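You operate a simulated robot arm through the tools that you are given. There is no shell and no other tool. Be economical: measure what you need, move in short steps, check, and stop when the job is done.

Carry out the task below with a simulated robot arm. There is one attempt and no reset: what you move stays moved.

TASK
Stack the carton that says "drain" from the brown-topped red bench on top of the carton that says "filter". Then put the probe from the brown-topped red bench on the white panel tray. Then count the brass elbows on the white bench, then put as many of the nuts from the white bench on the panel there. Then put two of the blue blocks from the white bench on the shelf under the grey bench. Then stack the green cap from the white bench on top of the grey cap. Then put one of the modules from the grey bench on top of the white module there. Then take the orange fuse and leave it on the slatted deck of the drip rack. Then push the bottom drawer of the drawer cabinet shut. Then pull the reducer drawer open. The order counts. Set down upright: probe, module, orange fuse.

Only the result counts: the job must be done as asked and must still hold three seconds after the hand-in. Knocking over, shifting, dropping, spilling or breaking anything else fails it. Lids that push on must go on centred and level and be pressed home; caps that screw on are set level and turned clockwise until they are tight.

THE ROBOT
A 7-joint arm with a fingered hand on a trunk, on a base that drives. Base frame: it is fixed to the floor where the robot stands at the start and does not move with it; the origin is under the middle of the robot, x ahead of it, y to its left, z up. Lengths are in m, angles in rad, forces in N, time in s.
Its first joint turns from -2.897 to 2.897 rad. Places, roughly: blue block (7x5x3 cm) [0.7, 1.3, 0.8]; blue block (7x5x8 cm) [0.6, 0.9, 0.8]; bottom drawer of the drawer cabinet [8.2, -0.3, 0.8]; brass elbow [0.5, 1.25, 0.75]; cap [0.25, 1.25, 0.75]; module [-0.5, 2.75, 0.75]; nut [0.5, 1.25, 0.75]; orange fuse [5.25, 6.25, 1]; reducer drawer [7.4, -4.4, 0.7]; shelf under the grey bench [-0.2, 2.3, 0.3]; slatted deck of the drip rack [8.1, 5.2, 0.8]; white module [-0.25, 2.75, 0.75]; white panel tray [4.9, -3.2, 0.8]. Payload 4 kg.
Tool frame: the origin (TCP) lies between the finger pads and is the grasp point; the fingertips stand 0.03 m ahead of it; z points along the fingers, y is the line along which they close. The gripper opens to 0.104 m. The gripper's body begins 0.035 m behind the TCP. The gripper is a hand of 4 fingers: y runs from the thumb to the fingers, the wrist lies at [-0.015, -0.113, -0.19] in the tool frame, and closing takes about 1.5 s.
Orientation is that of the tool frame in the base frame, as a unit quaternion [x, y, z, w]. With the fingers straight down and the wrist toward the robot, the tool's x, y and z point along [0, 1, 0], [1, 0, 0] and [0, 0, -1] of the base frame.

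THE INTERFACE
- The arm moves only by the tool send_rows. Its argument "rows" is a list of rows, each a list of 2 entries, a list of its own where there are three numbers: the turn, a rotation vector about the base's x, y, z in degrees, then the shift along the base's x, y, z in m. In form: [[[ax, ay, az], [x, y, z]], ...]. A call has 1 to 10 rows; each row shifts and turns the commanded pose from where the row before left it. "hand" is the opening, from 0 (shut) to 1 (fully open), set as the call begins (left out, the last holds). Each row takes 0.2 s and may step no farther than 0.05 m and 0.15 rad from the row before; otherwise, or with a gripper value out of range, the whole call is refused. Where a pose cannot be reached the arm comes as near as it can. A force on the tool above 40 N (or 10 N above the force at the start of the call, whichever is more), or a blocked arm, ends the call early, and 0.2 s more pass. The fingers move at their own pace (about 0.153 m/s each) and stop on an object; they squeeze with about 25 N. The grip force told is the motor's: it shows also when the fingers shut on nothing. Time passes only in rows, and 0.2 s behind the last, so rows that do not move let the fingers close. The reply holds the time, the measured pose of the TCP, the force on the tool along the base axes, the opening and the grip force, in the units named above and with some noise, with the torque about the TCP (base axes, N m) and any sound that the robot's microphone picked up.
- Cameras (640 x 400 px; columns grow to the right, rows downward): "scene" is now at [0.347, 0.2245, 1.2592]; the picture's right is [0.14, -0.99, -0.00], its down [-0.21, -0.03, -0.98] and it looks along [0.97, 0.14, -0.21] (base axes); focal length 214 px, centre (320, 200). "wrist" rides on the gripper at [0.061, -0.092, -0.13] in the tool frame; the picture's right is [-0.81, 0.28, -0.52], its down [-0.53, -0.71, 0.46] and it looks along [-0.24, 0.64, 0.72] (tool axes); focal length 275 px, centre (320, 200). There is no depth. A picture from a camera that has moved, and an enlarged one, comes with that camera's place and axes in the base frame and with its lens. The place of the scene camera against the robot may be out by one fixed shift of up to 0.025 m in any direction.
- get_image(camera): a new picture of that camera. The clock stands still meanwhile.
- base_move(legs): drives the robot by 1 to 6 legs, each [ahead, left, turn to the left] in m, m and rad, along the robot's own axes; the way and the turn of a leg run together, so that a leg with both is an arc; at most 1.5 m and 3.142 rad a leg. The arm and the cameras ride along, it lands a little off, and it stops where it bumps. It gives what a move gives.
- curl_fingers(index, middle, ring, thumb_bend, thumb_turn): sets how far each is bent, from 0 (flat) to 1 (curled in); at 0.3 the hand is open as for a grip, at 0.7 the pads meet at the TCP. One left out holds its place. A second passes; each finger stops where it meets its share of the squeeze, and holds until it gets a number again. A gripper value or a shape takes the hand back. It gives what a move gives, with no picture; readings hold the bend of each and the force on the fingers (four entries, about 0 where the hand has none), thumb and palm. thumb_turn goes from beside the hand (0) to across from the fingers (1), as for a grip.
- set_grasp(shape): the hand has 4 fingers and takes this shape, open, in about a second: jaw (thumb against the fingers, like two jaws); tri (thumb and two fingers); tip (a fingertip pinch); poke (one finger out to press); point (the index stretched); flat (the hand flat); cup (the hand cupped); fist (a fist). The gripper value then closes the fingers along that shape, each until it touches; the sizes above hold for jaw. It gives what a move gives, with no picture.
- pan_tilt(pan, tilt): turns the head with the scene camera to pan (to the left, within 2.496 rad either way) and tilt (down, from -0.506 to 1.204), counted from straight ahead of the robot. It gives what a move gives.
- close_up(camera, box): a new picture of the part [left, top, right, bottom] of that camera's present view, enlarged. The clock stands still meanwhile.
- close_job(): hands the job in; it is judged then, once.

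Go step by step. Nothing tells you exact positions but the pictures and the camera data: compare them with the known pose of the tool, close in by small moves and look again before you grip or let go. The budget is 525 turns and 300 pictures, counting those below and the enlarged ones. Unless the task says otherwise, let go and move clear before handing in.

The tools are called after "Emit:" as a command line: name --argument value ..., lists and objects as JSON in quotes. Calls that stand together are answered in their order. send_rows: Moves the arm, as the interface text tells. Its arguments: {"type":"object","properties":{"rows":{"type":"array"},"hand":{"type":"number"}},"required":["rows"]} The other tools are called the same way: set_grasp (shape) gives the hand a shape; curl_fingers (index, middle, ring, thumb_bend, thumb_turn) moves the fingers one by one; base_move (legs) drives the base; pan_tilt (pan, tilt) turns the head that bears the scene camera; get_image (camera) takes a picture; close_up (camera, box) takes an enlarged picture of a part of a camera's view; close_job () hands the job in.

At the start:

```text
clock: 0.0
ee_pos: [0.7368, 0.0137, 1.2081]
tool_rot: [0.707, 0.707, 0.0, 0.0]
ft_force: [-1.2, -0.7, -1.2]
torque: [-0.01, 0.02, 0.0]
gripper_width: 0.1036
grasp_force: 0.0
shape: jaw
bend: [0.3, 0.3, 0.3, 0.3, 0.98]
finger forces: [0.0, 0.0, 0.0, 0.0, 0.0, 0.0]
robot x, y, heading: [0.0005, 0.0004, -0.001]
head pan, tilt: [0.14, 0.211]
```

scene: 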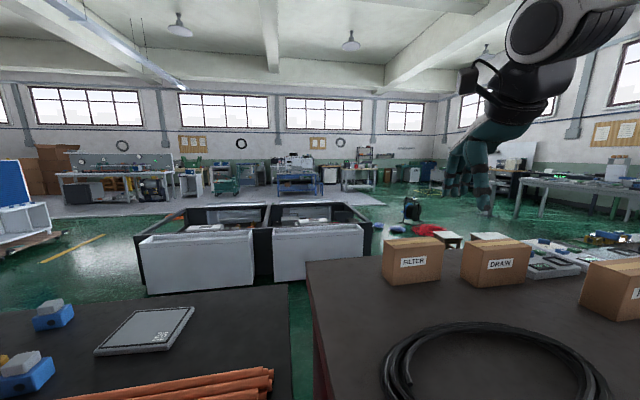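
wrist: 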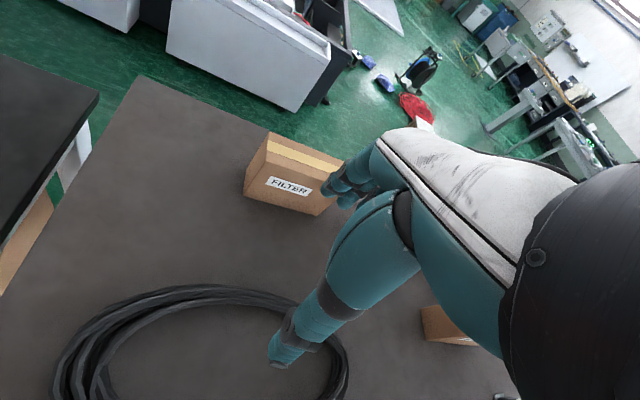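

I see the filter and drain cartons ahead on the brown-topped bench, and another bench to the left with the panel. I'll look around first.

Emit:
pan_tilt --pan -0.3 --tilt 0.6

Emit:
get_image --camera "scene"

Emit:
pan_tilt --pan 1.0 --tilt 0.6

Emit:
get_image --camera "scene"

Emit:
pan_tilt --pan 2.0 --tilt 0.5

Emit:
get_image --camera "scene"

```text
clock: 0.9
ee_pos: [0.7374, 0.0122, 1.2094]
tool_rot: [0.707, 0.707, 0.0, 0.0]
ft_force: [-0.2, 0.1, 0.4]
torque: [0.0, -0.01, 0.02]
gripper_width: 0.1037
grasp_force: 0.1
shape: jaw
bend: [0.3, 0.3, 0.3, 0.3, 0.98]
finger forces: [0.0, 0.1, 0.0, 0.1, 0.0, 0.1]
robot x, y, heading: [-0.0021, -0.0008, -0.003]
head pan, tilt: [-0.3, 0.6]
```

```text
297 pictures are left
camera scene: at [0.3391, 0.1855, 1.2235], right [-0.29, -0.96, 0.0], down [-0.54, 0.17, -0.83], along [0.79, -0.24, -0.56], focal length 214 px, centre (320, 200)
```

scene: 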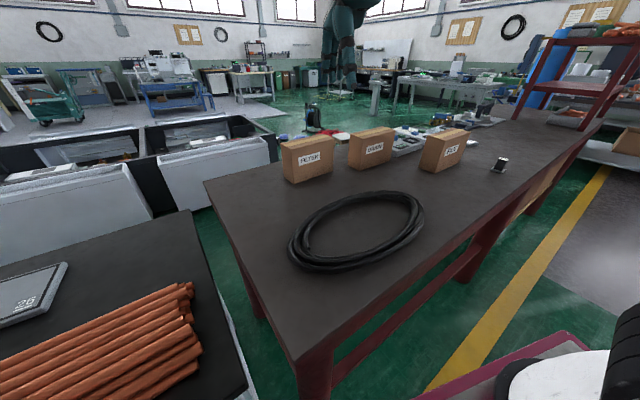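

```text
clock: 2.4
ee_pos: [0.737, 0.0121, 1.2079]
tool_rot: [0.707, 0.707, 0.001, 0.0]
ft_force: [-0.1, -0.4, -0.8]
torque: [0.01, 0.02, 0.0]
gripper_width: 0.1032
grasp_force: 0.1
shape: jaw
bend: [0.3, 0.3, 0.3, 0.3, 0.98]
finger forces: [0.0, 0.0, 0.0, 0.0, 0.0, 0.0]
robot x, y, heading: [0.0016, 0.0035, 0.001]
head pan, tilt: [1.0, 0.6]
```

```text
296 pictures are left
camera scene: at [0.3024, 0.2859, 1.2235], right [0.84, -0.54, 0.0], down [-0.31, -0.48, -0.83], along [0.45, 0.69, -0.56], focal length 214 px, centre (320, 200)
```

scene: 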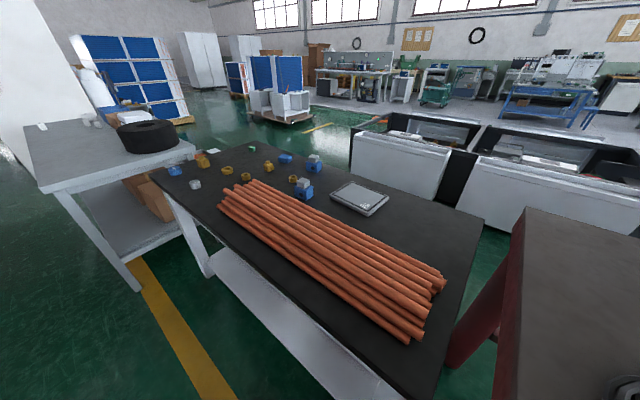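

```text
clock: 3.6
ee_pos: [0.738, 0.0128, 1.2089]
tool_rot: [0.707, 0.707, 0.0, 0.0]
ft_force: [-0.2, -0.3, -0.6]
torque: [0.0, 0.0, 0.01]
gripper_width: 0.1035
grasp_force: 0.0
shape: jaw
bend: [0.3, 0.3, 0.3, 0.3, 0.98]
finger forces: [0.1, 0.0, 0.0, 0.0, 0.0, 0.0]
robot x, y, heading: [-0.0027, -0.0016, 0.001]
head pan, tilt: [2.0, 0.499]
```

```text
295 pictures are left
camera scene: at [0.2168, 0.2943, 1.2326], right [0.91, 0.42, 0.0], down [0.2, -0.44, -0.88], along [-0.36, 0.8, -0.48], focal length 214 px, centre (320, 200)
```

scene: 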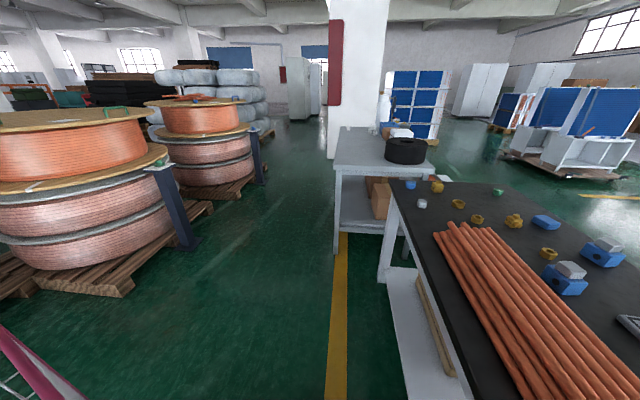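

Emit:
pan_tilt --pan -1.2 --tilt 0.7

Emit:
get_image --camera "scene"

Emit:
pan_tilt --pan -2.4 --tilt 0.5

Emit:
get_image --camera "scene"

Emit:
pan_tilt --pan -0.4 --tilt 0.4

Emit:
close_up --camera "scene" --box '[240, 80, 560, 280]'

```text
clock: 6.4
ee_pos: [0.736, 0.0131, 1.2086]
tool_rot: [0.707, 0.707, 0.0, 0.0]
ft_force: [0.0, 0.6, 0.7]
torque: [0.01, 0.03, 0.01]
gripper_width: 0.1036
grasp_force: 0.1
shape: jaw
bend: [0.3, 0.3, 0.3, 0.3, 0.98]
finger forces: [0.0, 0.0, 0.0, 0.0, 0.0, 0.0]
robot x, y, heading: [-0.0008, 0.0007, -0.001]
head pan, tilt: [-1.201, 0.7]
```

```text
294 pictures are left
camera scene: at [0.2854, 0.1324, 1.2148], right [-0.93, -0.36, 0.0], down [-0.23, 0.6, -0.76], along [0.28, -0.71, -0.64], focal length 214 px, centre (320, 200)
```

scene: 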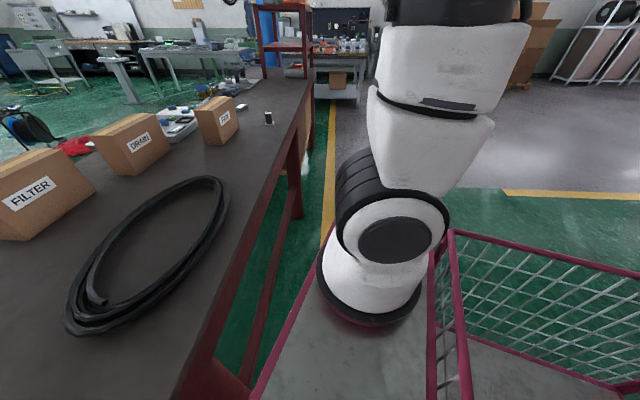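

```text
clock: 7.8
ee_pos: [0.7363, 0.0128, 1.2083]
tool_rot: [0.708, 0.707, 0.0, 0.0]
ft_force: [0.9, -0.1, -0.4]
torque: [0.0, 0.01, 0.02]
gripper_width: 0.104
grasp_force: 0.0
shape: jaw
bend: [0.3, 0.3, 0.3, 0.3, 0.98]
finger forces: [0.0, 0.1, 0.1, 0.0, 0.0, 0.0]
robot x, y, heading: [0.0001, 0.0011, 0.005]
head pan, tilt: [-2.4, 0.499]
```

```text
293 pictures are left
camera scene: at [0.1876, 0.15, 1.2326], right [-0.68, 0.74, 0.0], down [0.35, 0.32, -0.88], along [-0.65, -0.59, -0.48], focal length 214 px, centre (320, 200)
```

scene: 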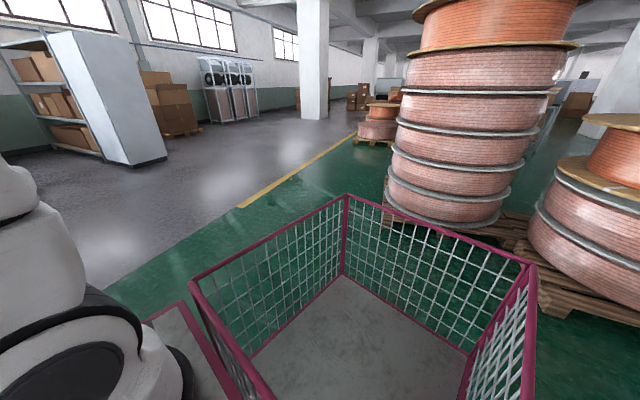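

```text
clock: 9.7
ee_pos: [0.7377, 0.013, 1.2097]
tool_rot: [0.707, 0.707, 0.0, 0.0]
ft_force: [0.2, -0.5, -0.2]
torque: [-0.01, 0.03, 0.02]
gripper_width: 0.1037
grasp_force: 0.0
shape: jaw
bend: [0.3, 0.3, 0.3, 0.3, 0.98]
finger forces: [0.1, 0.0, 0.1, 0.0, 0.0, 0.0]
robot x, y, heading: [0.0018, -0.0012, -0.001]
head pan, tilt: [-0.4, 0.4]
```

```text
2.00 times, centred on (400, 180) of scene
camera zoom: at [0.3399, 0.1755, 1.2417], right [-0.39, -0.92, 0.0], down [-0.36, 0.15, -0.92], along [0.85, -0.36, -0.39], focal length 429 px, centre (160, 240)
```

zoom: 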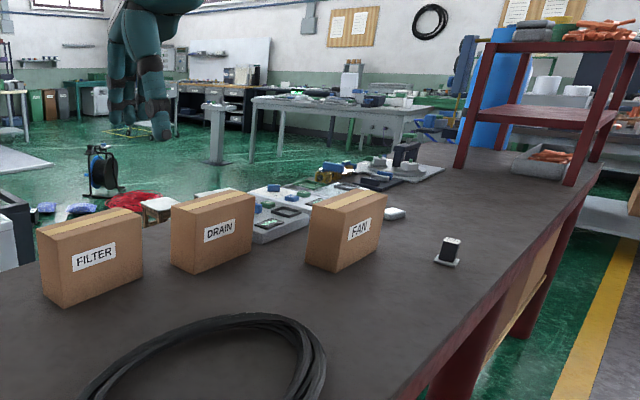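

Emit:
pan_tilt --pan -0.3 --tilt 1.2

Emit:
get_image --camera "scene"

Emit:
pan_tilt --pan 1.57 --tilt 1.0

Emit:
get_image --camera "scene"

```text
clock: 10.8
ee_pos: [0.7361, 0.0136, 1.2106]
tool_rot: [0.707, 0.707, 0.0, -0.001]
ft_force: [0.0, 0.1, -0.9]
torque: [-0.01, 0.01, -0.01]
gripper_width: 0.1033
grasp_force: 0.0
shape: jaw
bend: [0.3, 0.3, 0.3, 0.3, 0.98]
finger forces: [0.0, 0.0, 0.0, 0.0, 0.1, 0.0]
robot x, y, heading: [0.0021, 0.0001, 0.001]
head pan, tilt: [-0.3, 1.201]
```

```text
291 pictures are left
camera scene: at [0.3081, 0.195, 1.1789], right [-0.3, -0.96, 0.0], down [-0.89, 0.28, -0.36], along [0.35, -0.11, -0.93], focal length 214 px, centre (320, 200)
```

scene: 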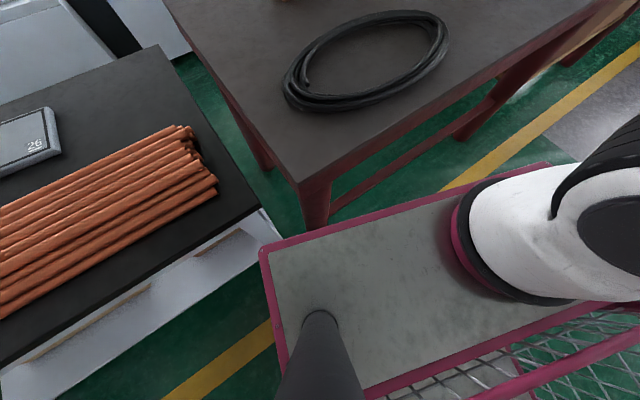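

```text
clock: 12.7
ee_pos: [0.7361, 0.0126, 1.2085]
tool_rot: [0.707, 0.707, 0.0, 0.0]
ft_force: [0.0, 0.3, 0.2]
torque: [0.0, -0.01, 0.0]
gripper_width: 0.1037
grasp_force: 0.0
shape: jaw
bend: [0.3, 0.3, 0.3, 0.3, 0.98]
finger forces: [0.0, 0.1, 0.0, 0.0, 0.0, 0.0]
robot x, y, heading: [-0.0005, 0.0015, 0.0]
head pan, tilt: [1.571, 1.0]
```

```text
290 pictures are left
camera scene: at [0.2546, 0.2812, 1.1915], right [1.0, 0.0, 0.0], down [0.0, -0.84, -0.54], along [0.0, 0.54, -0.84], focal length 214 px, centre (320, 200)
```

scene: 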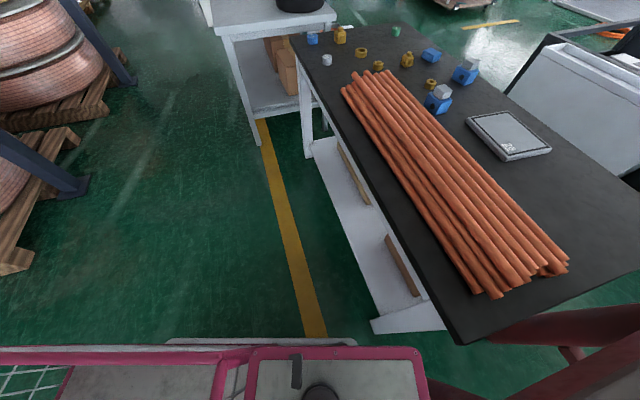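

The robot's front is a deck about 0.4 m ahead of its axis; the red and white benches are in one row, turned about 0.3 rad. I'll square up with the row, then strafe right to face the cartons.

Emit:
base_move --legs '[[-0.05, 0, 0.3], [0, -0.55, 0]]'

Emit:
pan_tilt --pan -0.05 --tilt 0.55

Emit:
get_image --camera "scene"

Emit:
pan_tilt --pan 0.0 --tilt 1.2

Emit:
get_image --camera "scene"

```text
clock: 16.8
ee_pos: [0.8127, -0.2993, 1.2084]
tool_rot: [0.593, 0.805, 0.0, 0.0]
ft_force: [-0.6, -0.1, 0.0]
torque: [0.02, 0.0, 0.01]
gripper_width: 0.1036
grasp_force: 0.0
shape: jaw
bend: [0.3, 0.3, 0.3, 0.3, 0.98]
finger forces: [0.1, 0.0, 0.0, 0.1, 0.0, 0.0]
robot x, y, heading: [0.1135, -0.5317, 0.298]
head pan, tilt: [1.571, 1.0]
```

```text
clock: 18.5
ee_pos: [0.8131, -0.2982, 1.2086]
tool_rot: [0.592, 0.806, 0.0, -0.001]
ft_force: [0.7, -0.8, -0.3]
torque: [0.01, 0.02, -0.03]
gripper_width: 0.1036
grasp_force: 0.0
shape: jaw
bend: [0.3, 0.3, 0.3, 0.3, 0.98]
finger forces: [0.0, 0.0, 0.1, 0.0, 0.0, 0.0]
robot x, y, heading: [0.1153, -0.535, 0.301]
head pan, tilt: [-0.051, 0.55]
```

```text
289 pictures are left
camera scene: at [0.3843, -0.2343, 1.228], right [0.25, -0.97, 0.0], down [-0.51, -0.13, -0.85], along [0.83, 0.21, -0.52], focal length 214 px, centre (320, 200)
```

scene: 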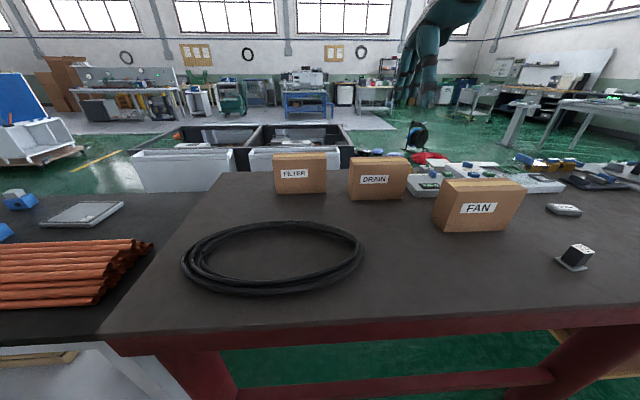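

```text
clock: 19.5
ee_pos: [0.8114, -0.2975, 1.2098]
tool_rot: [0.593, 0.805, -0.001, -0.001]
ft_force: [-0.4, -0.6, 0.6]
torque: [-0.01, -0.01, -0.04]
gripper_width: 0.1037
grasp_force: 0.1
shape: jaw
bend: [0.3, 0.3, 0.3, 0.3, 0.98]
finger forces: [0.1, 0.0, 0.0, 0.0, 0.0, 0.1]
robot x, y, heading: [0.1139, -0.5295, 0.303]
head pan, tilt: [0.0, 1.201]
```

```text
288 pictures are left
camera scene: at [0.3508, -0.24, 1.1789], right [0.3, -0.95, 0.0], down [-0.89, -0.28, -0.36], along [0.35, 0.11, -0.93], focal length 214 px, centre (320, 200)
```

scene: 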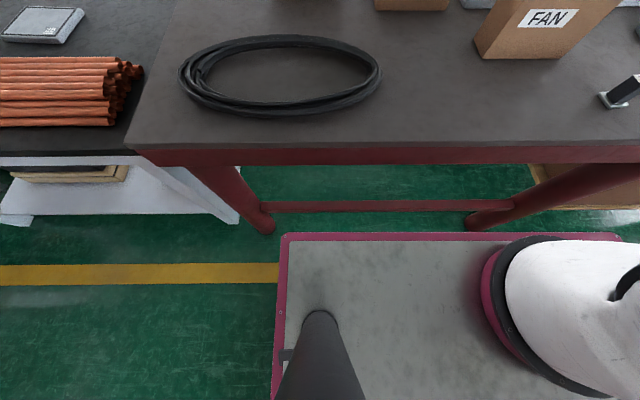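

Emit:
base_move --legs '[[0.1, 0, 0]]'

Emit:
get_image --camera "scene"

Emit:
get_image --camera "wrist"

```text
clock: 20.7
ee_pos: [0.9105, -0.2682, 1.2092]
tool_rot: [0.592, 0.806, 0.0, 0.0]
ft_force: [0.2, 0.1, -0.1]
torque: [-0.04, -0.03, 0.02]
gripper_width: 0.1037
grasp_force: 0.0
shape: jaw
bend: [0.3, 0.3, 0.3, 0.3, 0.98]
finger forces: [0.1, 0.0, 0.1, 0.0, 0.0, 0.1]
robot x, y, heading: [0.214, -0.4976, 0.301]
head pan, tilt: [0.0, 1.201]
```

```text
287 pictures are left
camera scene: at [0.4481, -0.2097, 1.1789], right [0.3, -0.95, 0.0], down [-0.89, -0.28, -0.36], along [0.35, 0.11, -0.93], focal length 214 px, centre (320, 200)
```

scene: 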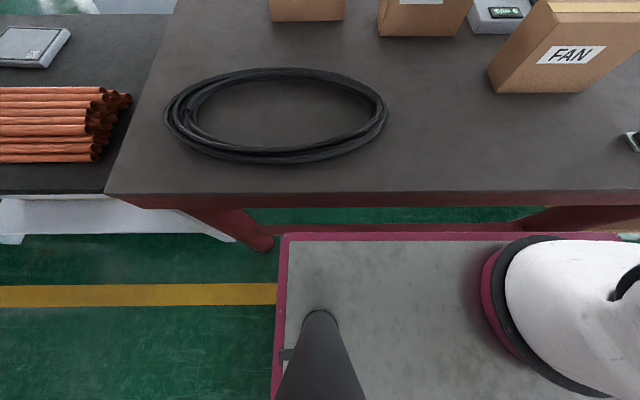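

```text
286 pictures are left
camera wrist: at [0.8029, -0.2363, 1.3388], right [0.5, -0.69, 0.52], down [-0.52, -0.72, -0.46], along [0.69, -0.04, -0.72], focal length 275 px, centre (320, 200)
```

wrist: 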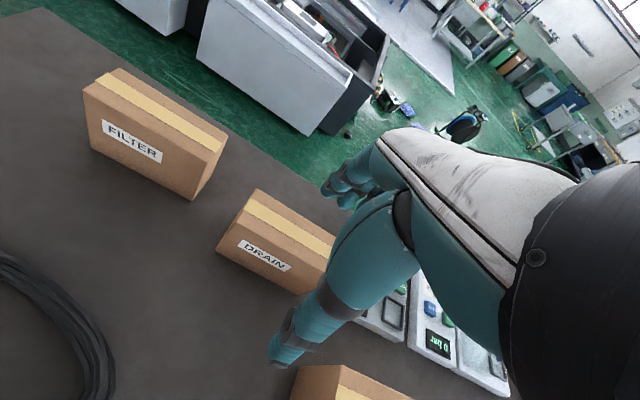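

The two wrist views triangulate the bench top at z≈0.845 and the cartons about 0.18×0.075×0.115 m, ~0.94 m ahead. I'll strafe left 0.12 m so both are in reach.

Emit:
base_move --legs '[[0, 0.12, 0]]'

Emit:
get_image --camera "wrist"

Emit:
pan_tilt --pan -0.3 --tilt 0.7

Emit:
get_image --camera "scene"

```text
clock: 21.9
ee_pos: [0.8737, -0.1515, 1.2095]
tool_rot: [0.591, 0.806, -0.001, 0.001]
ft_force: [0.6, 0.2, 0.1]
torque: [-0.06, 0.01, 0.0]
gripper_width: 0.1038
grasp_force: 0.1
shape: jaw
bend: [0.3, 0.3, 0.3, 0.3, 0.98]
finger forces: [0.0, 0.0, 0.1, 0.0, 0.0, 0.1]
robot x, y, heading: [0.1697, -0.3842, 0.307]
head pan, tilt: [0.0, 1.201]
```

```text
285 pictures are left
camera wrist: at [0.7662, -0.1197, 1.3388], right [0.51, -0.69, 0.52], down [-0.52, -0.72, -0.46], along [0.69, -0.04, -0.72], focal length 275 px, centre (320, 200)
```

wrist: 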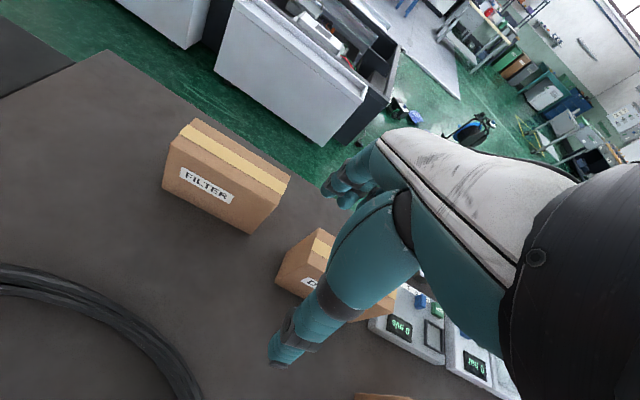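

```text
clock: 22.9
ee_pos: [0.8732, -0.1515, 1.2087]
tool_rot: [0.591, 0.806, 0.0, 0.0]
ft_force: [0.3, -0.5, 0.3]
torque: [0.0, 0.03, 0.0]
gripper_width: 0.104
grasp_force: 0.1
shape: jaw
bend: [0.3, 0.3, 0.3, 0.3, 0.98]
finger forces: [0.0, 0.1, 0.1, 0.1, 0.1, 0.1]
robot x, y, heading: [0.1755, -0.384, 0.303]
head pan, tilt: [-0.3, 0.7]
```

```text
284 pictures are left
camera scene: at [0.443, -0.1103, 1.2148], right [0.01, -1.0, 0.0], down [-0.64, 0.0, -0.76], along [0.76, 0.0, -0.64], focal length 214 px, centre (320, 200)
```

scene: 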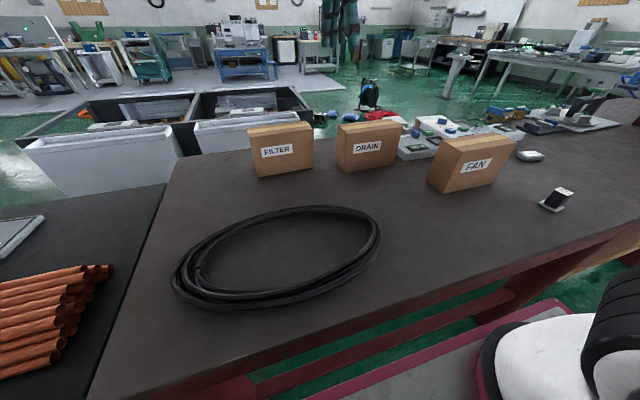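

Emit:
send_rows --rows '[[[0, 0, 0], [0.014, -0.045, -0.01]], [[0, 0, 0], [0.014, -0.045, -0.01]], [[0, 0, 0], [0.014, -0.045, -0.01]], [[0, 0, 0], [0.014, -0.045, -0.01]], [[0, 0, 0], [0, 0, 0]]]' --hand 1

Emit:
get_image --camera "wrist"

```text
clock: 24.1
ee_pos: [0.9277, -0.3298, 1.1667]
tool_rot: [0.592, 0.806, 0.0, 0.0]
ft_force: [-0.2, -0.1, -0.7]
torque: [-0.03, 0.01, 0.04]
gripper_width: 0.1038
grasp_force: 0.0
shape: jaw
bend: [0.3, 0.3, 0.3, 0.3, 0.98]
finger forces: [0.0, 0.1, 0.0, 0.1, 0.1, 0.0]
robot x, y, heading: [0.1748, -0.3848, 0.307]
head pan, tilt: [-0.3, 0.7]
```

```text
283 pictures are left
camera wrist: at [0.8202, -0.2978, 1.2973], right [0.51, -0.69, 0.52], down [-0.52, -0.72, -0.46], along [0.69, -0.04, -0.72], focal length 275 px, centre (320, 200)
```

wrist: 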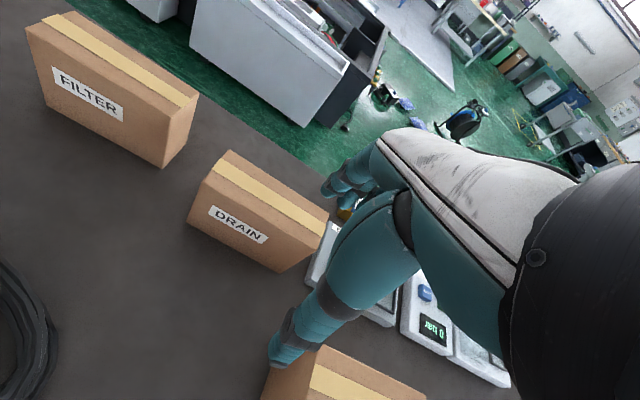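

Emit:
close_up --camera "wrist" --box '[160, 130, 352, 290]'

```text
2.50 times, centred on (256, 210) of wrist
camera zoom: at [0.8202, -0.2978, 1.2973], right [0.51, -0.69, 0.52], down [-0.52, -0.72, -0.46], along [0.69, -0.04, -0.72], focal length 688 px, centre (480, 175)
```

zoom: 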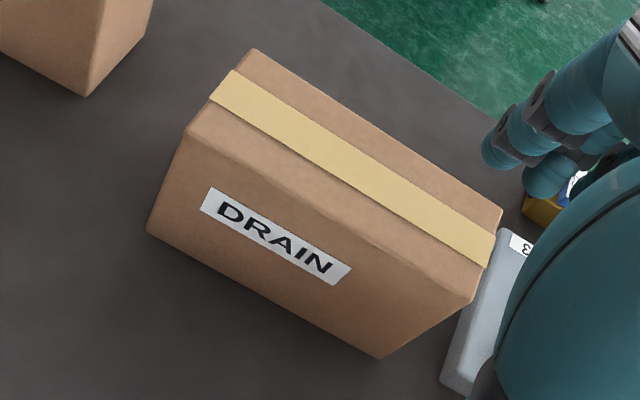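

Emit:
close_up --camera "wrist" --box '[10, 0, 210, 180]'

```text
2.22 times, centred on (110, 90) of wrist
camera zoom: at [0.8202, -0.2978, 1.2973], right [0.51, -0.69, 0.52], down [-0.52, -0.72, -0.46], along [0.69, -0.04, -0.72], focal length 612 px, centre (787, 444)
```

zoom: 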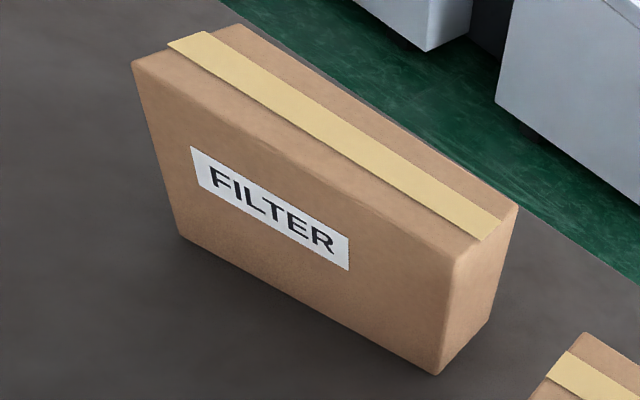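

Drain centre ≈ (1.058, −0.265), top z≈0.97; filter centre ≈ (1.036, 0.004). I'll move above drain and check.

Emit:
send_rows --rows '[[[0, 0, 0], [0.0435, 0.0217, -0.01]], [[0, 0, 0], [0.0435, 0.0217, -0.02]], [[0, 0, 0.5], [0.0435, 0.0214, -0.03]], [[0, 0, 0], [0, 0, -0.04]], [[0, 0, 0], [0, 0, 0]]]' --hand 1

Emit:
get_image --camera "wrist"

Emit:
pan_tilt --pan -0.2 --tilt 0.4

Emit:
get_image --camera "scene"

```text
refused: row 2 steps farther than a row can; nothing moved
```

```text
280 pictures are left
camera wrist: at [0.8202, -0.2978, 1.2973], right [0.51, -0.69, 0.52], down [-0.52, -0.72, -0.46], along [0.69, -0.04, -0.72], focal length 275 px, centre (320, 200)
```

wrist: 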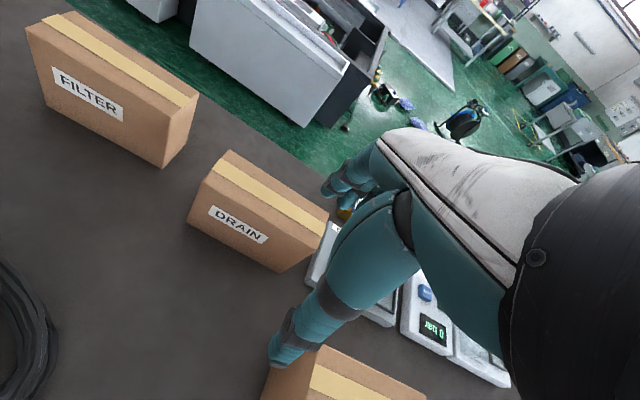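

```text
clock: 24.9
ee_pos: [0.927, -0.33, 1.1679]
tool_rot: [0.591, 0.807, 0.0, 0.0]
ft_force: [0.0, -0.8, 0.7]
torque: [0.02, 0.0, 0.02]
gripper_width: 0.1037
grasp_force: 0.1
shape: jaw
bend: [0.3, 0.3, 0.3, 0.3, 0.98]
finger forces: [0.0, 0.0, 0.1, 0.1, 0.1, 0.0]
robot x, y, heading: [0.1765, -0.3863, 0.307]
head pan, tilt: [-0.201, 0.4]
```

```text
279 pictures are left
camera scene: at [0.4502, -0.1012, 1.2416], right [0.1, -0.99, 0.0], down [-0.39, -0.04, -0.92], along [0.92, 0.1, -0.39], focal length 214 px, centre (320, 200)
```

scene: 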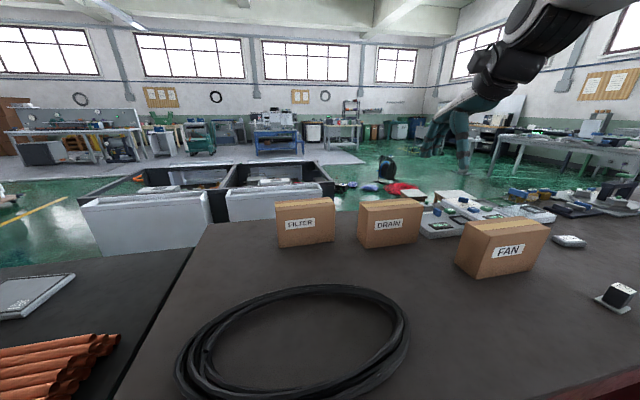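

Emit:
send_rows --rows '[[[0, 0, 0], [0.0435, 0.0217, 0]], [[0, 0, 0], [0.0435, 0.0217, 0]], [[0, 0, 0.5], [0.0435, 0.0214, 0]], [[0, 0, 0], [0, 0, -0.05]], [[0, 0, 0], [0, 0, -0.03]], [[0, 0, 0], [0, 0, 0]]]' --hand 1

Emit:
get_image --camera "wrist"

Emit:
get_image --camera "scene"

```text
clock: 26.2
ee_pos: [1.0608, -0.2662, 1.0874]
tool_rot: [0.587, 0.81, 0.0, 0.0]
ft_force: [-0.2, -0.4, -0.2]
torque: [0.0, -0.02, -0.02]
gripper_width: 0.1039
grasp_force: 0.0
shape: jaw
bend: [0.3, 0.3, 0.3, 0.3, 0.98]
finger forces: [0.0, 0.1, 0.0, 0.1, 0.1, 0.0]
robot x, y, heading: [0.1724, -0.3891, 0.306]
head pan, tilt: [-0.201, 0.4]
```

```text
278 pictures are left
camera wrist: at [0.9514, -0.2355, 1.2181], right [0.51, -0.69, 0.52], down [-0.51, -0.73, -0.46], along [0.69, -0.03, -0.72], focal length 275 px, centre (320, 200)
```

wrist: 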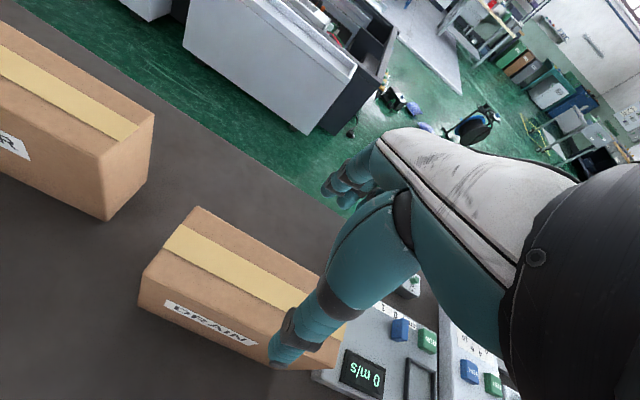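

```text
277 pictures are left
camera scene: at [0.4502, -0.1012, 1.2417], right [0.1, -0.99, 0.0], down [-0.39, -0.04, -0.92], along [0.92, 0.1, -0.39], focal length 214 px, centre (320, 200)
```

scene: 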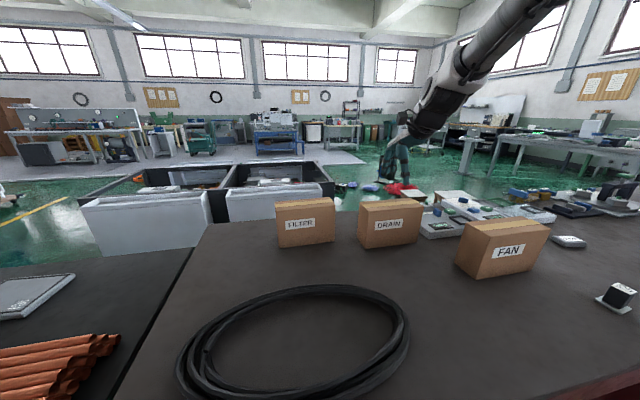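

Emit:
send_rows --rows '[[[0, 0, 0], [-0.002, 0.001, -0.05]], [[0, 0, 0], [0, 0, -0.05]], [[0, 0, 0], [0, 0, 0]]]'

Emit:
get_image --camera "wrist"

Emit:
close_up --camera "scene" --box '[310, 120, 470, 270]'

```text
clock: 27.1
ee_pos: [1.0587, -0.2658, 0.9892]
tool_rot: [0.588, 0.809, 0.0, 0.0]
ft_force: [0.6, 0.3, 0.1]
torque: [0.0, 0.0, 0.03]
gripper_width: 0.1037
grasp_force: 0.1
shape: jaw
bend: [0.3, 0.3, 0.3, 0.3, 0.98]
finger forces: [0.0, 0.0, 0.0, 0.0, 0.0, 0.0]
robot x, y, heading: [0.1769, -0.3846, 0.302]
head pan, tilt: [-0.201, 0.4]
```

```text
276 pictures are left
camera wrist: at [0.9506, -0.2345, 1.1186], right [0.51, -0.69, 0.52], down [-0.51, -0.73, -0.46], along [0.69, -0.03, -0.72], focal length 275 px, centre (320, 200)
```

wrist: 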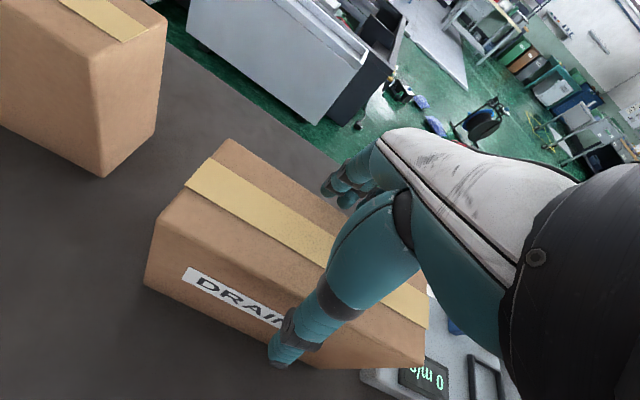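

```text
2.67 times, centred on (390, 195) of scene
camera zoom: at [0.4502, -0.1011, 1.2417], right [0.1, -0.99, 0.0], down [-0.39, -0.04, -0.92], along [0.92, 0.1, -0.39], focal length 572 px, centre (133, 213)
```

zoom: 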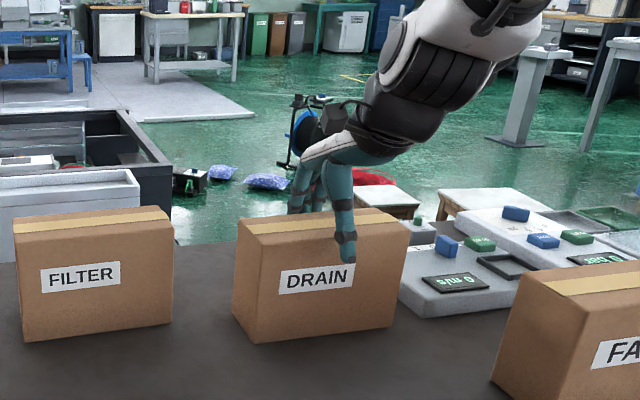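

Emit:
send_rows --rows '[[[0, 0, 0], [0, 0, -0.038]], [[0, 0, 0], [0, 0, 0]]]'

Emit:
send_rows --rows '[[[0, 0, 0], [0, 0, 0]], [[0, 0, 0], [0, 0, 0]], [[0, 0, 0], [0, 0, 0]], [[0, 0, 0], [0, 0, 0]], [[0, 0, 0], [0, 0, 0]], [[0, 0, 0], [0, 0, 0]], [[0, 0, 0], [0, 0, 0]], [[0, 0, 0], [0, 0, 0]]]' --hand 0.3

```text
clock: 27.6
ee_pos: [1.0584, -0.266, 0.9554]
tool_rot: [0.589, 0.808, 0.001, 0.001]
ft_force: [2.4, 0.0, 16.7]
torque: [0.04, 0.33, 0.0]
gripper_width: 0.104
grasp_force: 0.0
shape: jaw
bend: [0.29, 0.3, 0.3, 0.3, 0.98]
finger forces: [5.7, 0.0, 0.0, 0.1, 10.0, 0.0]
robot x, y, heading: [0.1761, -0.3838, 0.308]
head pan, tilt: [-0.201, 0.4]
```

```text
clock: 29.4
ee_pos: [1.0579, -0.2666, 0.9523]
tool_rot: [0.589, 0.808, 0.001, 0.001]
ft_force: [8.0, 2.5, 21.0]
torque: [0.15, -0.59, -0.03]
gripper_width: 0.0702
grasp_force: 24.9
shape: jaw
bend: [0.29, 0.41, 0.37, 0.57, 0.99]
finger forces: [21.2, 14.8, 3.8, 0.0, 32.5, 0.0]
robot x, y, heading: [0.1737, -0.3887, 0.304]
head pan, tilt: [-0.201, 0.4]
```

Emit:
close_up --camera "scene" --box '[310, 120, 470, 270]'

Emit:
get_image --camera "wrist"

```text
2.67 times, centred on (390, 195) of scene
camera zoom: at [0.4498, -0.1012, 1.2418], right [0.1, -0.99, 0.0], down [-0.39, -0.04, -0.92], along [0.92, 0.1, -0.39], focal length 572 px, centre (133, 213)
```

zoom: 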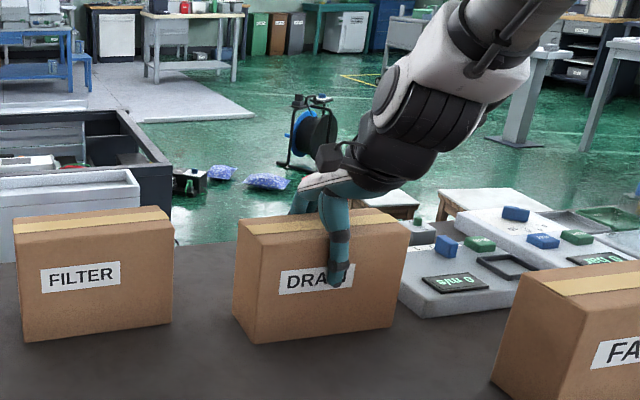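

```text
273 pictures are left
camera wrist: at [0.9502, -0.2349, 1.0828], right [0.51, -0.69, 0.52], down [-0.51, -0.73, -0.46], along [0.69, -0.03, -0.72], focal length 275 px, centre (320, 200)
```

wrist: 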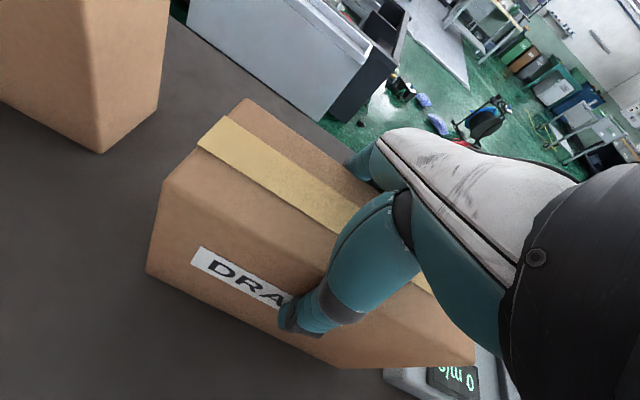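

Emit:
send_rows --rows '[[[0, 0, 0], [0, 0, 0.01]], [[0, 0, 0], [0, 0, 0.02]], [[0, 0, 0], [0, 0, 0.02]], [[0, 0, 0], [0, 0, 0]]]'

Emit:
close_up --camera "scene" --box '[310, 120, 470, 270]'

```text
clock: 30.4
ee_pos: [1.0579, -0.266, 1.0007]
tool_rot: [0.588, 0.809, 0.0, -0.001]
ft_force: [0.7, 1.0, -4.0]
torque: [-0.01, 0.01, 0.0]
gripper_width: 0.069
grasp_force: 25.0
shape: jaw
bend: [0.3, 0.42, 0.38, 0.57, 0.99]
finger forces: [14.1, 12.9, 3.0, 0.0, 31.9, 0.0]
robot x, y, heading: [0.173, -0.3829, 0.299]
head pan, tilt: [-0.201, 0.4]
```

```text
2.67 times, centred on (390, 195) of scene
camera zoom: at [0.4503, -0.1012, 1.2417], right [0.1, -0.99, 0.0], down [-0.39, -0.04, -0.92], along [0.92, 0.1, -0.39], focal length 572 px, centre (133, 213)
```

zoom: 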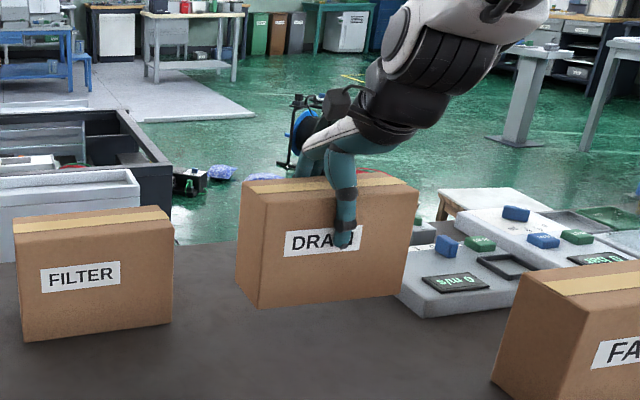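

Emit:
send_rows --rows '[[[0, 0, 0], [0, 0, 0.04]], [[0, 0, 0], [0, 0, 0.04]], [[0, 0, 0], [0, 0, 0.04]], [[0, 0, 0], [-0.003, 0.045, 0]], [[0, 0, 0.5], [-0.003, 0.045, 0]], [[0, 0, 0.5], [-0.004, 0.045, 0]], [[0, 0, 0.5], [-0.004, 0.045, 0]], [[0, 0, 0.5], [-0.004, 0.045, 0]], [[0, 0, 0], [-0.004, 0.045, 0]], [[0, 0, 0], [0, 0, 0]]]'

Emit:
get_image --camera "wrist"

Emit:
close_up --camera "scene" --box '[220, 100, 400, 270]'

```text
clock: 32.6
ee_pos: [1.0343, 0.0037, 1.1193]
tool_rot: [0.574, 0.819, 0.0, 0.0]
ft_force: [-0.3, -0.5, -4.3]
torque: [0.0, -0.02, -0.04]
gripper_width: 0.0686
grasp_force: 24.9
shape: jaw
bend: [0.3, 0.43, 0.38, 0.57, 0.98]
finger forces: [13.8, 12.7, 2.9, 0.0, 30.7, 0.0]
robot x, y, heading: [0.1725, -0.3861, 0.303]
head pan, tilt: [-0.201, 0.4]
```

```text
271 pictures are left
camera wrist: at [0.9254, 0.0319, 1.2508], right [0.54, -0.67, 0.52], down [-0.49, -0.74, -0.46], along [0.69, -0.01, -0.72], focal length 275 px, centre (320, 200)
```

wrist: 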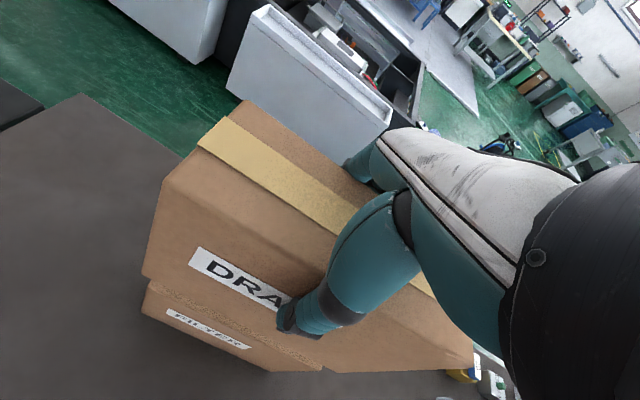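

```text
2.35 times, centred on (310, 185) of scene
camera zoom: at [0.4502, -0.1011, 1.2416], right [0.1, -0.99, 0.0], down [-0.39, -0.04, -0.92], along [0.92, 0.1, -0.39], focal length 505 px, centre (344, 235)
```

zoom: 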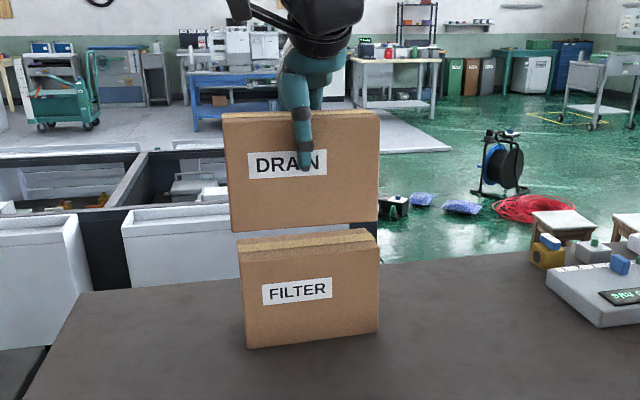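

Emit:
send_rows --rows '[[[0, 0, 0], [0.006, 0.001, -0.015]], [[0, 0, 0], [0, 0, -0.012]], [[0, 0, 0], [0, 0, -0.006]], [[0, 0, 0], [0, 0, -0.004]], [[0, 0, 0], [0, 0, 0]]]'

Emit:
get_image --camera "wrist"

Emit:
close_up --camera "scene" --box '[220, 100, 400, 270]'

```text
clock: 33.9
ee_pos: [1.0406, 0.0051, 1.0838]
tool_rot: [0.574, 0.819, 0.001, 0.0]
ft_force: [-1.0, 0.5, 3.5]
torque: [-0.08, -0.17, -0.02]
gripper_width: 0.069
grasp_force: 25.2
shape: jaw
bend: [0.3, 0.43, 0.38, 0.57, 0.98]
finger forces: [14.1, 12.8, 3.2, 0.0, 31.8, 0.0]
robot x, y, heading: [0.1778, -0.3849, 0.309]
head pan, tilt: [-0.201, 0.4]
```

```text
269 pictures are left
camera wrist: at [0.9326, 0.0334, 1.214], right [0.53, -0.67, 0.52], down [-0.49, -0.74, -0.46], along [0.69, -0.01, -0.72], focal length 275 px, centre (320, 200)
```

wrist: 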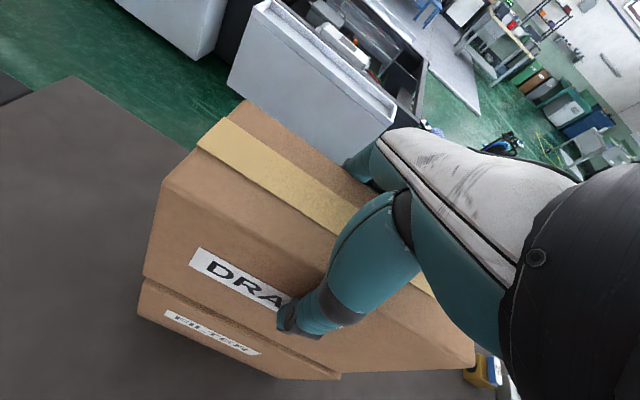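

```text
2.35 times, centred on (310, 185) of scene
camera zoom: at [0.4501, -0.1011, 1.2417], right [0.1, -0.99, 0.0], down [-0.39, -0.04, -0.92], along [0.92, 0.1, -0.39], focal length 505 px, centre (344, 235)
```

zoom: 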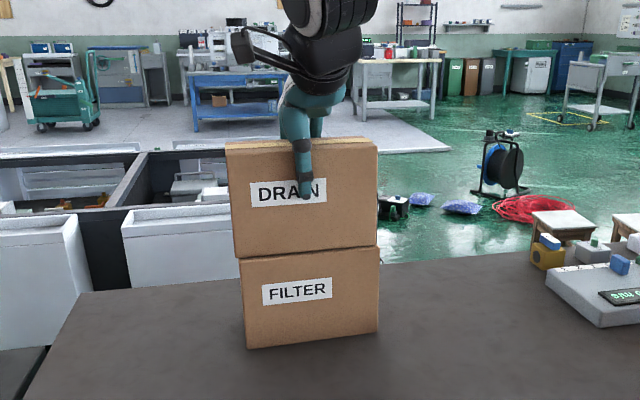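

Emit:
send_rows --rows '[[[0, 0, 0], [0, 0, -0.002]], [[0, 0, 0], [0, 0, 0]]]'

Emit:
send_rows --rows '[[[0, 0, 0], [0, 0, 0]], [[0, 0, 0], [0, 0, 0]], [[0, 0, 0], [0, 0, 0]], [[0, 0, 0], [0, 0, 0]], [[0, 0, 0], [0, 0, 0]], [[0, 0, 0], [0, 0, 0]], [[0, 0, 0], [0, 0, 0]]]' --hand 1

Emit:
close_up --camera "scene" --box '[220, 100, 400, 270]'

```text
clock: 34.5
ee_pos: [1.04, 0.0062, 1.0837]
tool_rot: [0.573, 0.819, 0.002, 0.0]
ft_force: [-1.6, 0.6, 14.2]
torque: [0.0, -0.42, 0.0]
gripper_width: 0.0686
grasp_force: 24.8
shape: jaw
bend: [0.3, 0.42, 0.38, 0.57, 0.98]
finger forces: [14.5, 13.4, 3.6, 0.1, 33.7, 0.1]
robot x, y, heading: [0.1734, -0.3842, 0.308]
head pan, tilt: [-0.201, 0.4]
```

```text
clock: 36.0
ee_pos: [1.0406, 0.004, 1.0828]
tool_rot: [0.574, 0.819, 0.001, 0.0]
ft_force: [-4.2, -0.9, 20.2]
torque: [-0.07, 0.3, 0.04]
gripper_width: 0.1038
grasp_force: 0.1
shape: jaw
bend: [0.29, 0.3, 0.3, 0.3, 0.97]
finger forces: [4.7, 0.0, 0.0, 0.1, 15.9, 0.0]
robot x, y, heading: [0.1726, -0.3844, 0.307]
head pan, tilt: [-0.201, 0.4]
```

```text
2.35 times, centred on (310, 185) of scene
camera zoom: at [0.4494, -0.1015, 1.242], right [0.1, -0.99, 0.0], down [-0.39, -0.04, -0.92], along [0.92, 0.1, -0.39], focal length 505 px, centre (344, 235)
```

zoom: 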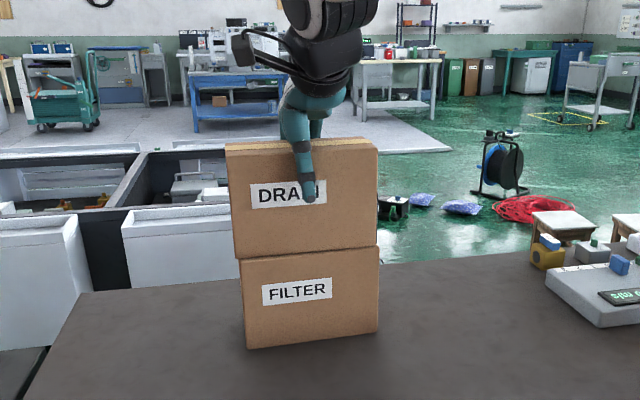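

Released, the stack is standing. Now lifting straight up and clear.

Emit:
send_rows --rows '[[[0, 0, 0], [0, 0, 0.015]], [[0, 0, 0], [0, 0, 0.03]], [[0, 0, 0], [0, 0, 0.05]], [[0, 0, 0], [0, 0, 0.05]], [[0, 0, 0], [-0.02, -0.045, 0]], [[0, 0, 0], [-0.02, -0.045, 0]], [[0, 0, 0], [-0.02, -0.045, 0]], [[0, 0, 0], [-0.02, -0.045, 0]], [[0, 0, 0], [-0.02, -0.045, 0]], [[0, 0, 0], [0, 0, 0]]]'

Emit:
get_image --camera "scene"

```text
clock: 38.2
ee_pos: [0.9429, -0.22, 1.2251]
tool_rot: [0.574, 0.819, 0.0, 0.0]
ft_force: [0.4, -0.3, 0.4]
torque: [0.03, -0.03, 0.02]
gripper_width: 0.1039
grasp_force: 0.1
shape: jaw
bend: [0.3, 0.3, 0.3, 0.3, 0.97]
finger forces: [0.1, 0.0, 0.0, 0.0, 0.0, 0.0]
robot x, y, heading: [0.1743, -0.3855, 0.306]
head pan, tilt: [-0.201, 0.4]
```

```text
266 pictures are left
camera scene: at [0.4503, -0.1011, 1.2417], right [0.1, -0.99, 0.0], down [-0.39, -0.04, -0.92], along [0.92, 0.1, -0.39], focal length 214 px, centre (320, 200)
```

scene: 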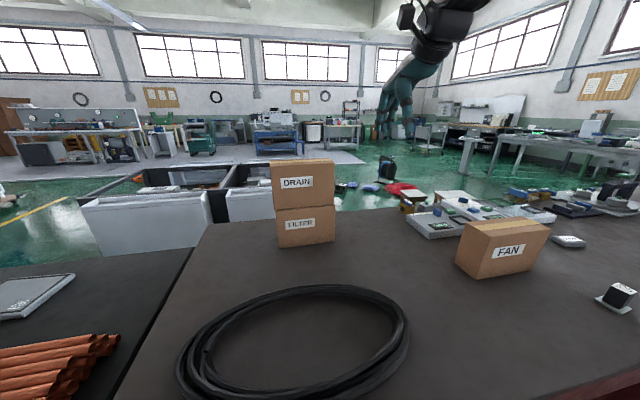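

Emit:
base_move --legs '[[0, -0.4, 0]]'

Emit:
pan_tilt --pan -0.5 --tilt 0.7

Emit:
get_image --camera "scene"

Emit:
get_image --camera "wrist"

```text
clock: 40.8
ee_pos: [1.065, -0.6062, 1.2261]
tool_rot: [0.574, 0.819, 0.001, 0.0]
ft_force: [-0.5, 0.2, 0.1]
torque: [0.02, -0.03, 0.01]
gripper_width: 0.1041
grasp_force: 0.1
shape: jaw
bend: [0.3, 0.3, 0.3, 0.3, 0.97]
finger forces: [0.1, 0.1, 0.0, 0.0, 0.0, 0.0]
robot x, y, heading: [0.299, -0.7716, 0.302]
head pan, tilt: [-0.201, 0.4]
```

```text
clock: 41.6
ee_pos: [1.0636, -0.6073, 1.2272]
tool_rot: [0.574, 0.819, 0.0, -0.001]
ft_force: [0.5, 0.5, -0.5]
torque: [0.01, 0.0, 0.02]
gripper_width: 0.1038
grasp_force: 0.1
shape: jaw
bend: [0.3, 0.3, 0.3, 0.3, 0.97]
finger forces: [0.0, 0.0, 0.0, 0.0, 0.0, 0.0]
robot x, y, heading: [0.2941, -0.7748, 0.301]
head pan, tilt: [-0.499, 0.7]
```

```text
265 pictures are left
camera scene: at [0.5633, -0.5145, 1.2149], right [-0.19, -0.98, 0.0], down [-0.63, 0.12, -0.77], along [0.75, -0.15, -0.64], focal length 214 px, centre (320, 200)
```

scene: 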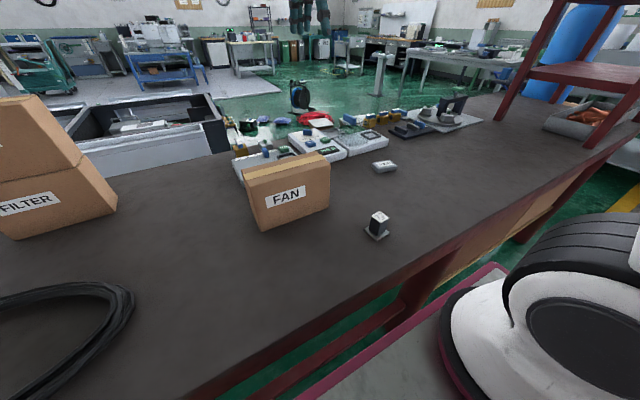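

```text
264 pictures are left
camera wrist: at [0.9568, -0.5796, 1.356], right [0.54, -0.67, 0.52], down [-0.49, -0.74, -0.46], along [0.69, -0.01, -0.72], focal length 275 px, centre (320, 200)
```

wrist: 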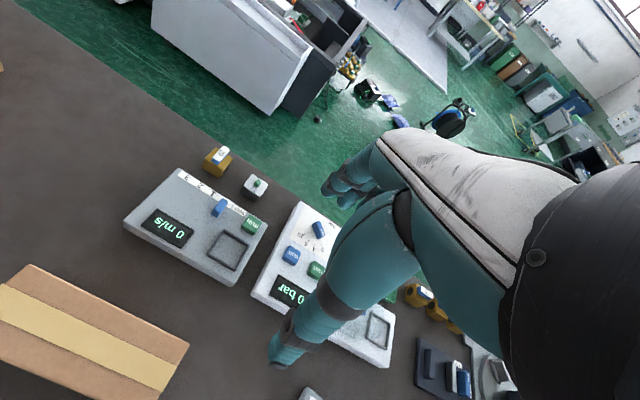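

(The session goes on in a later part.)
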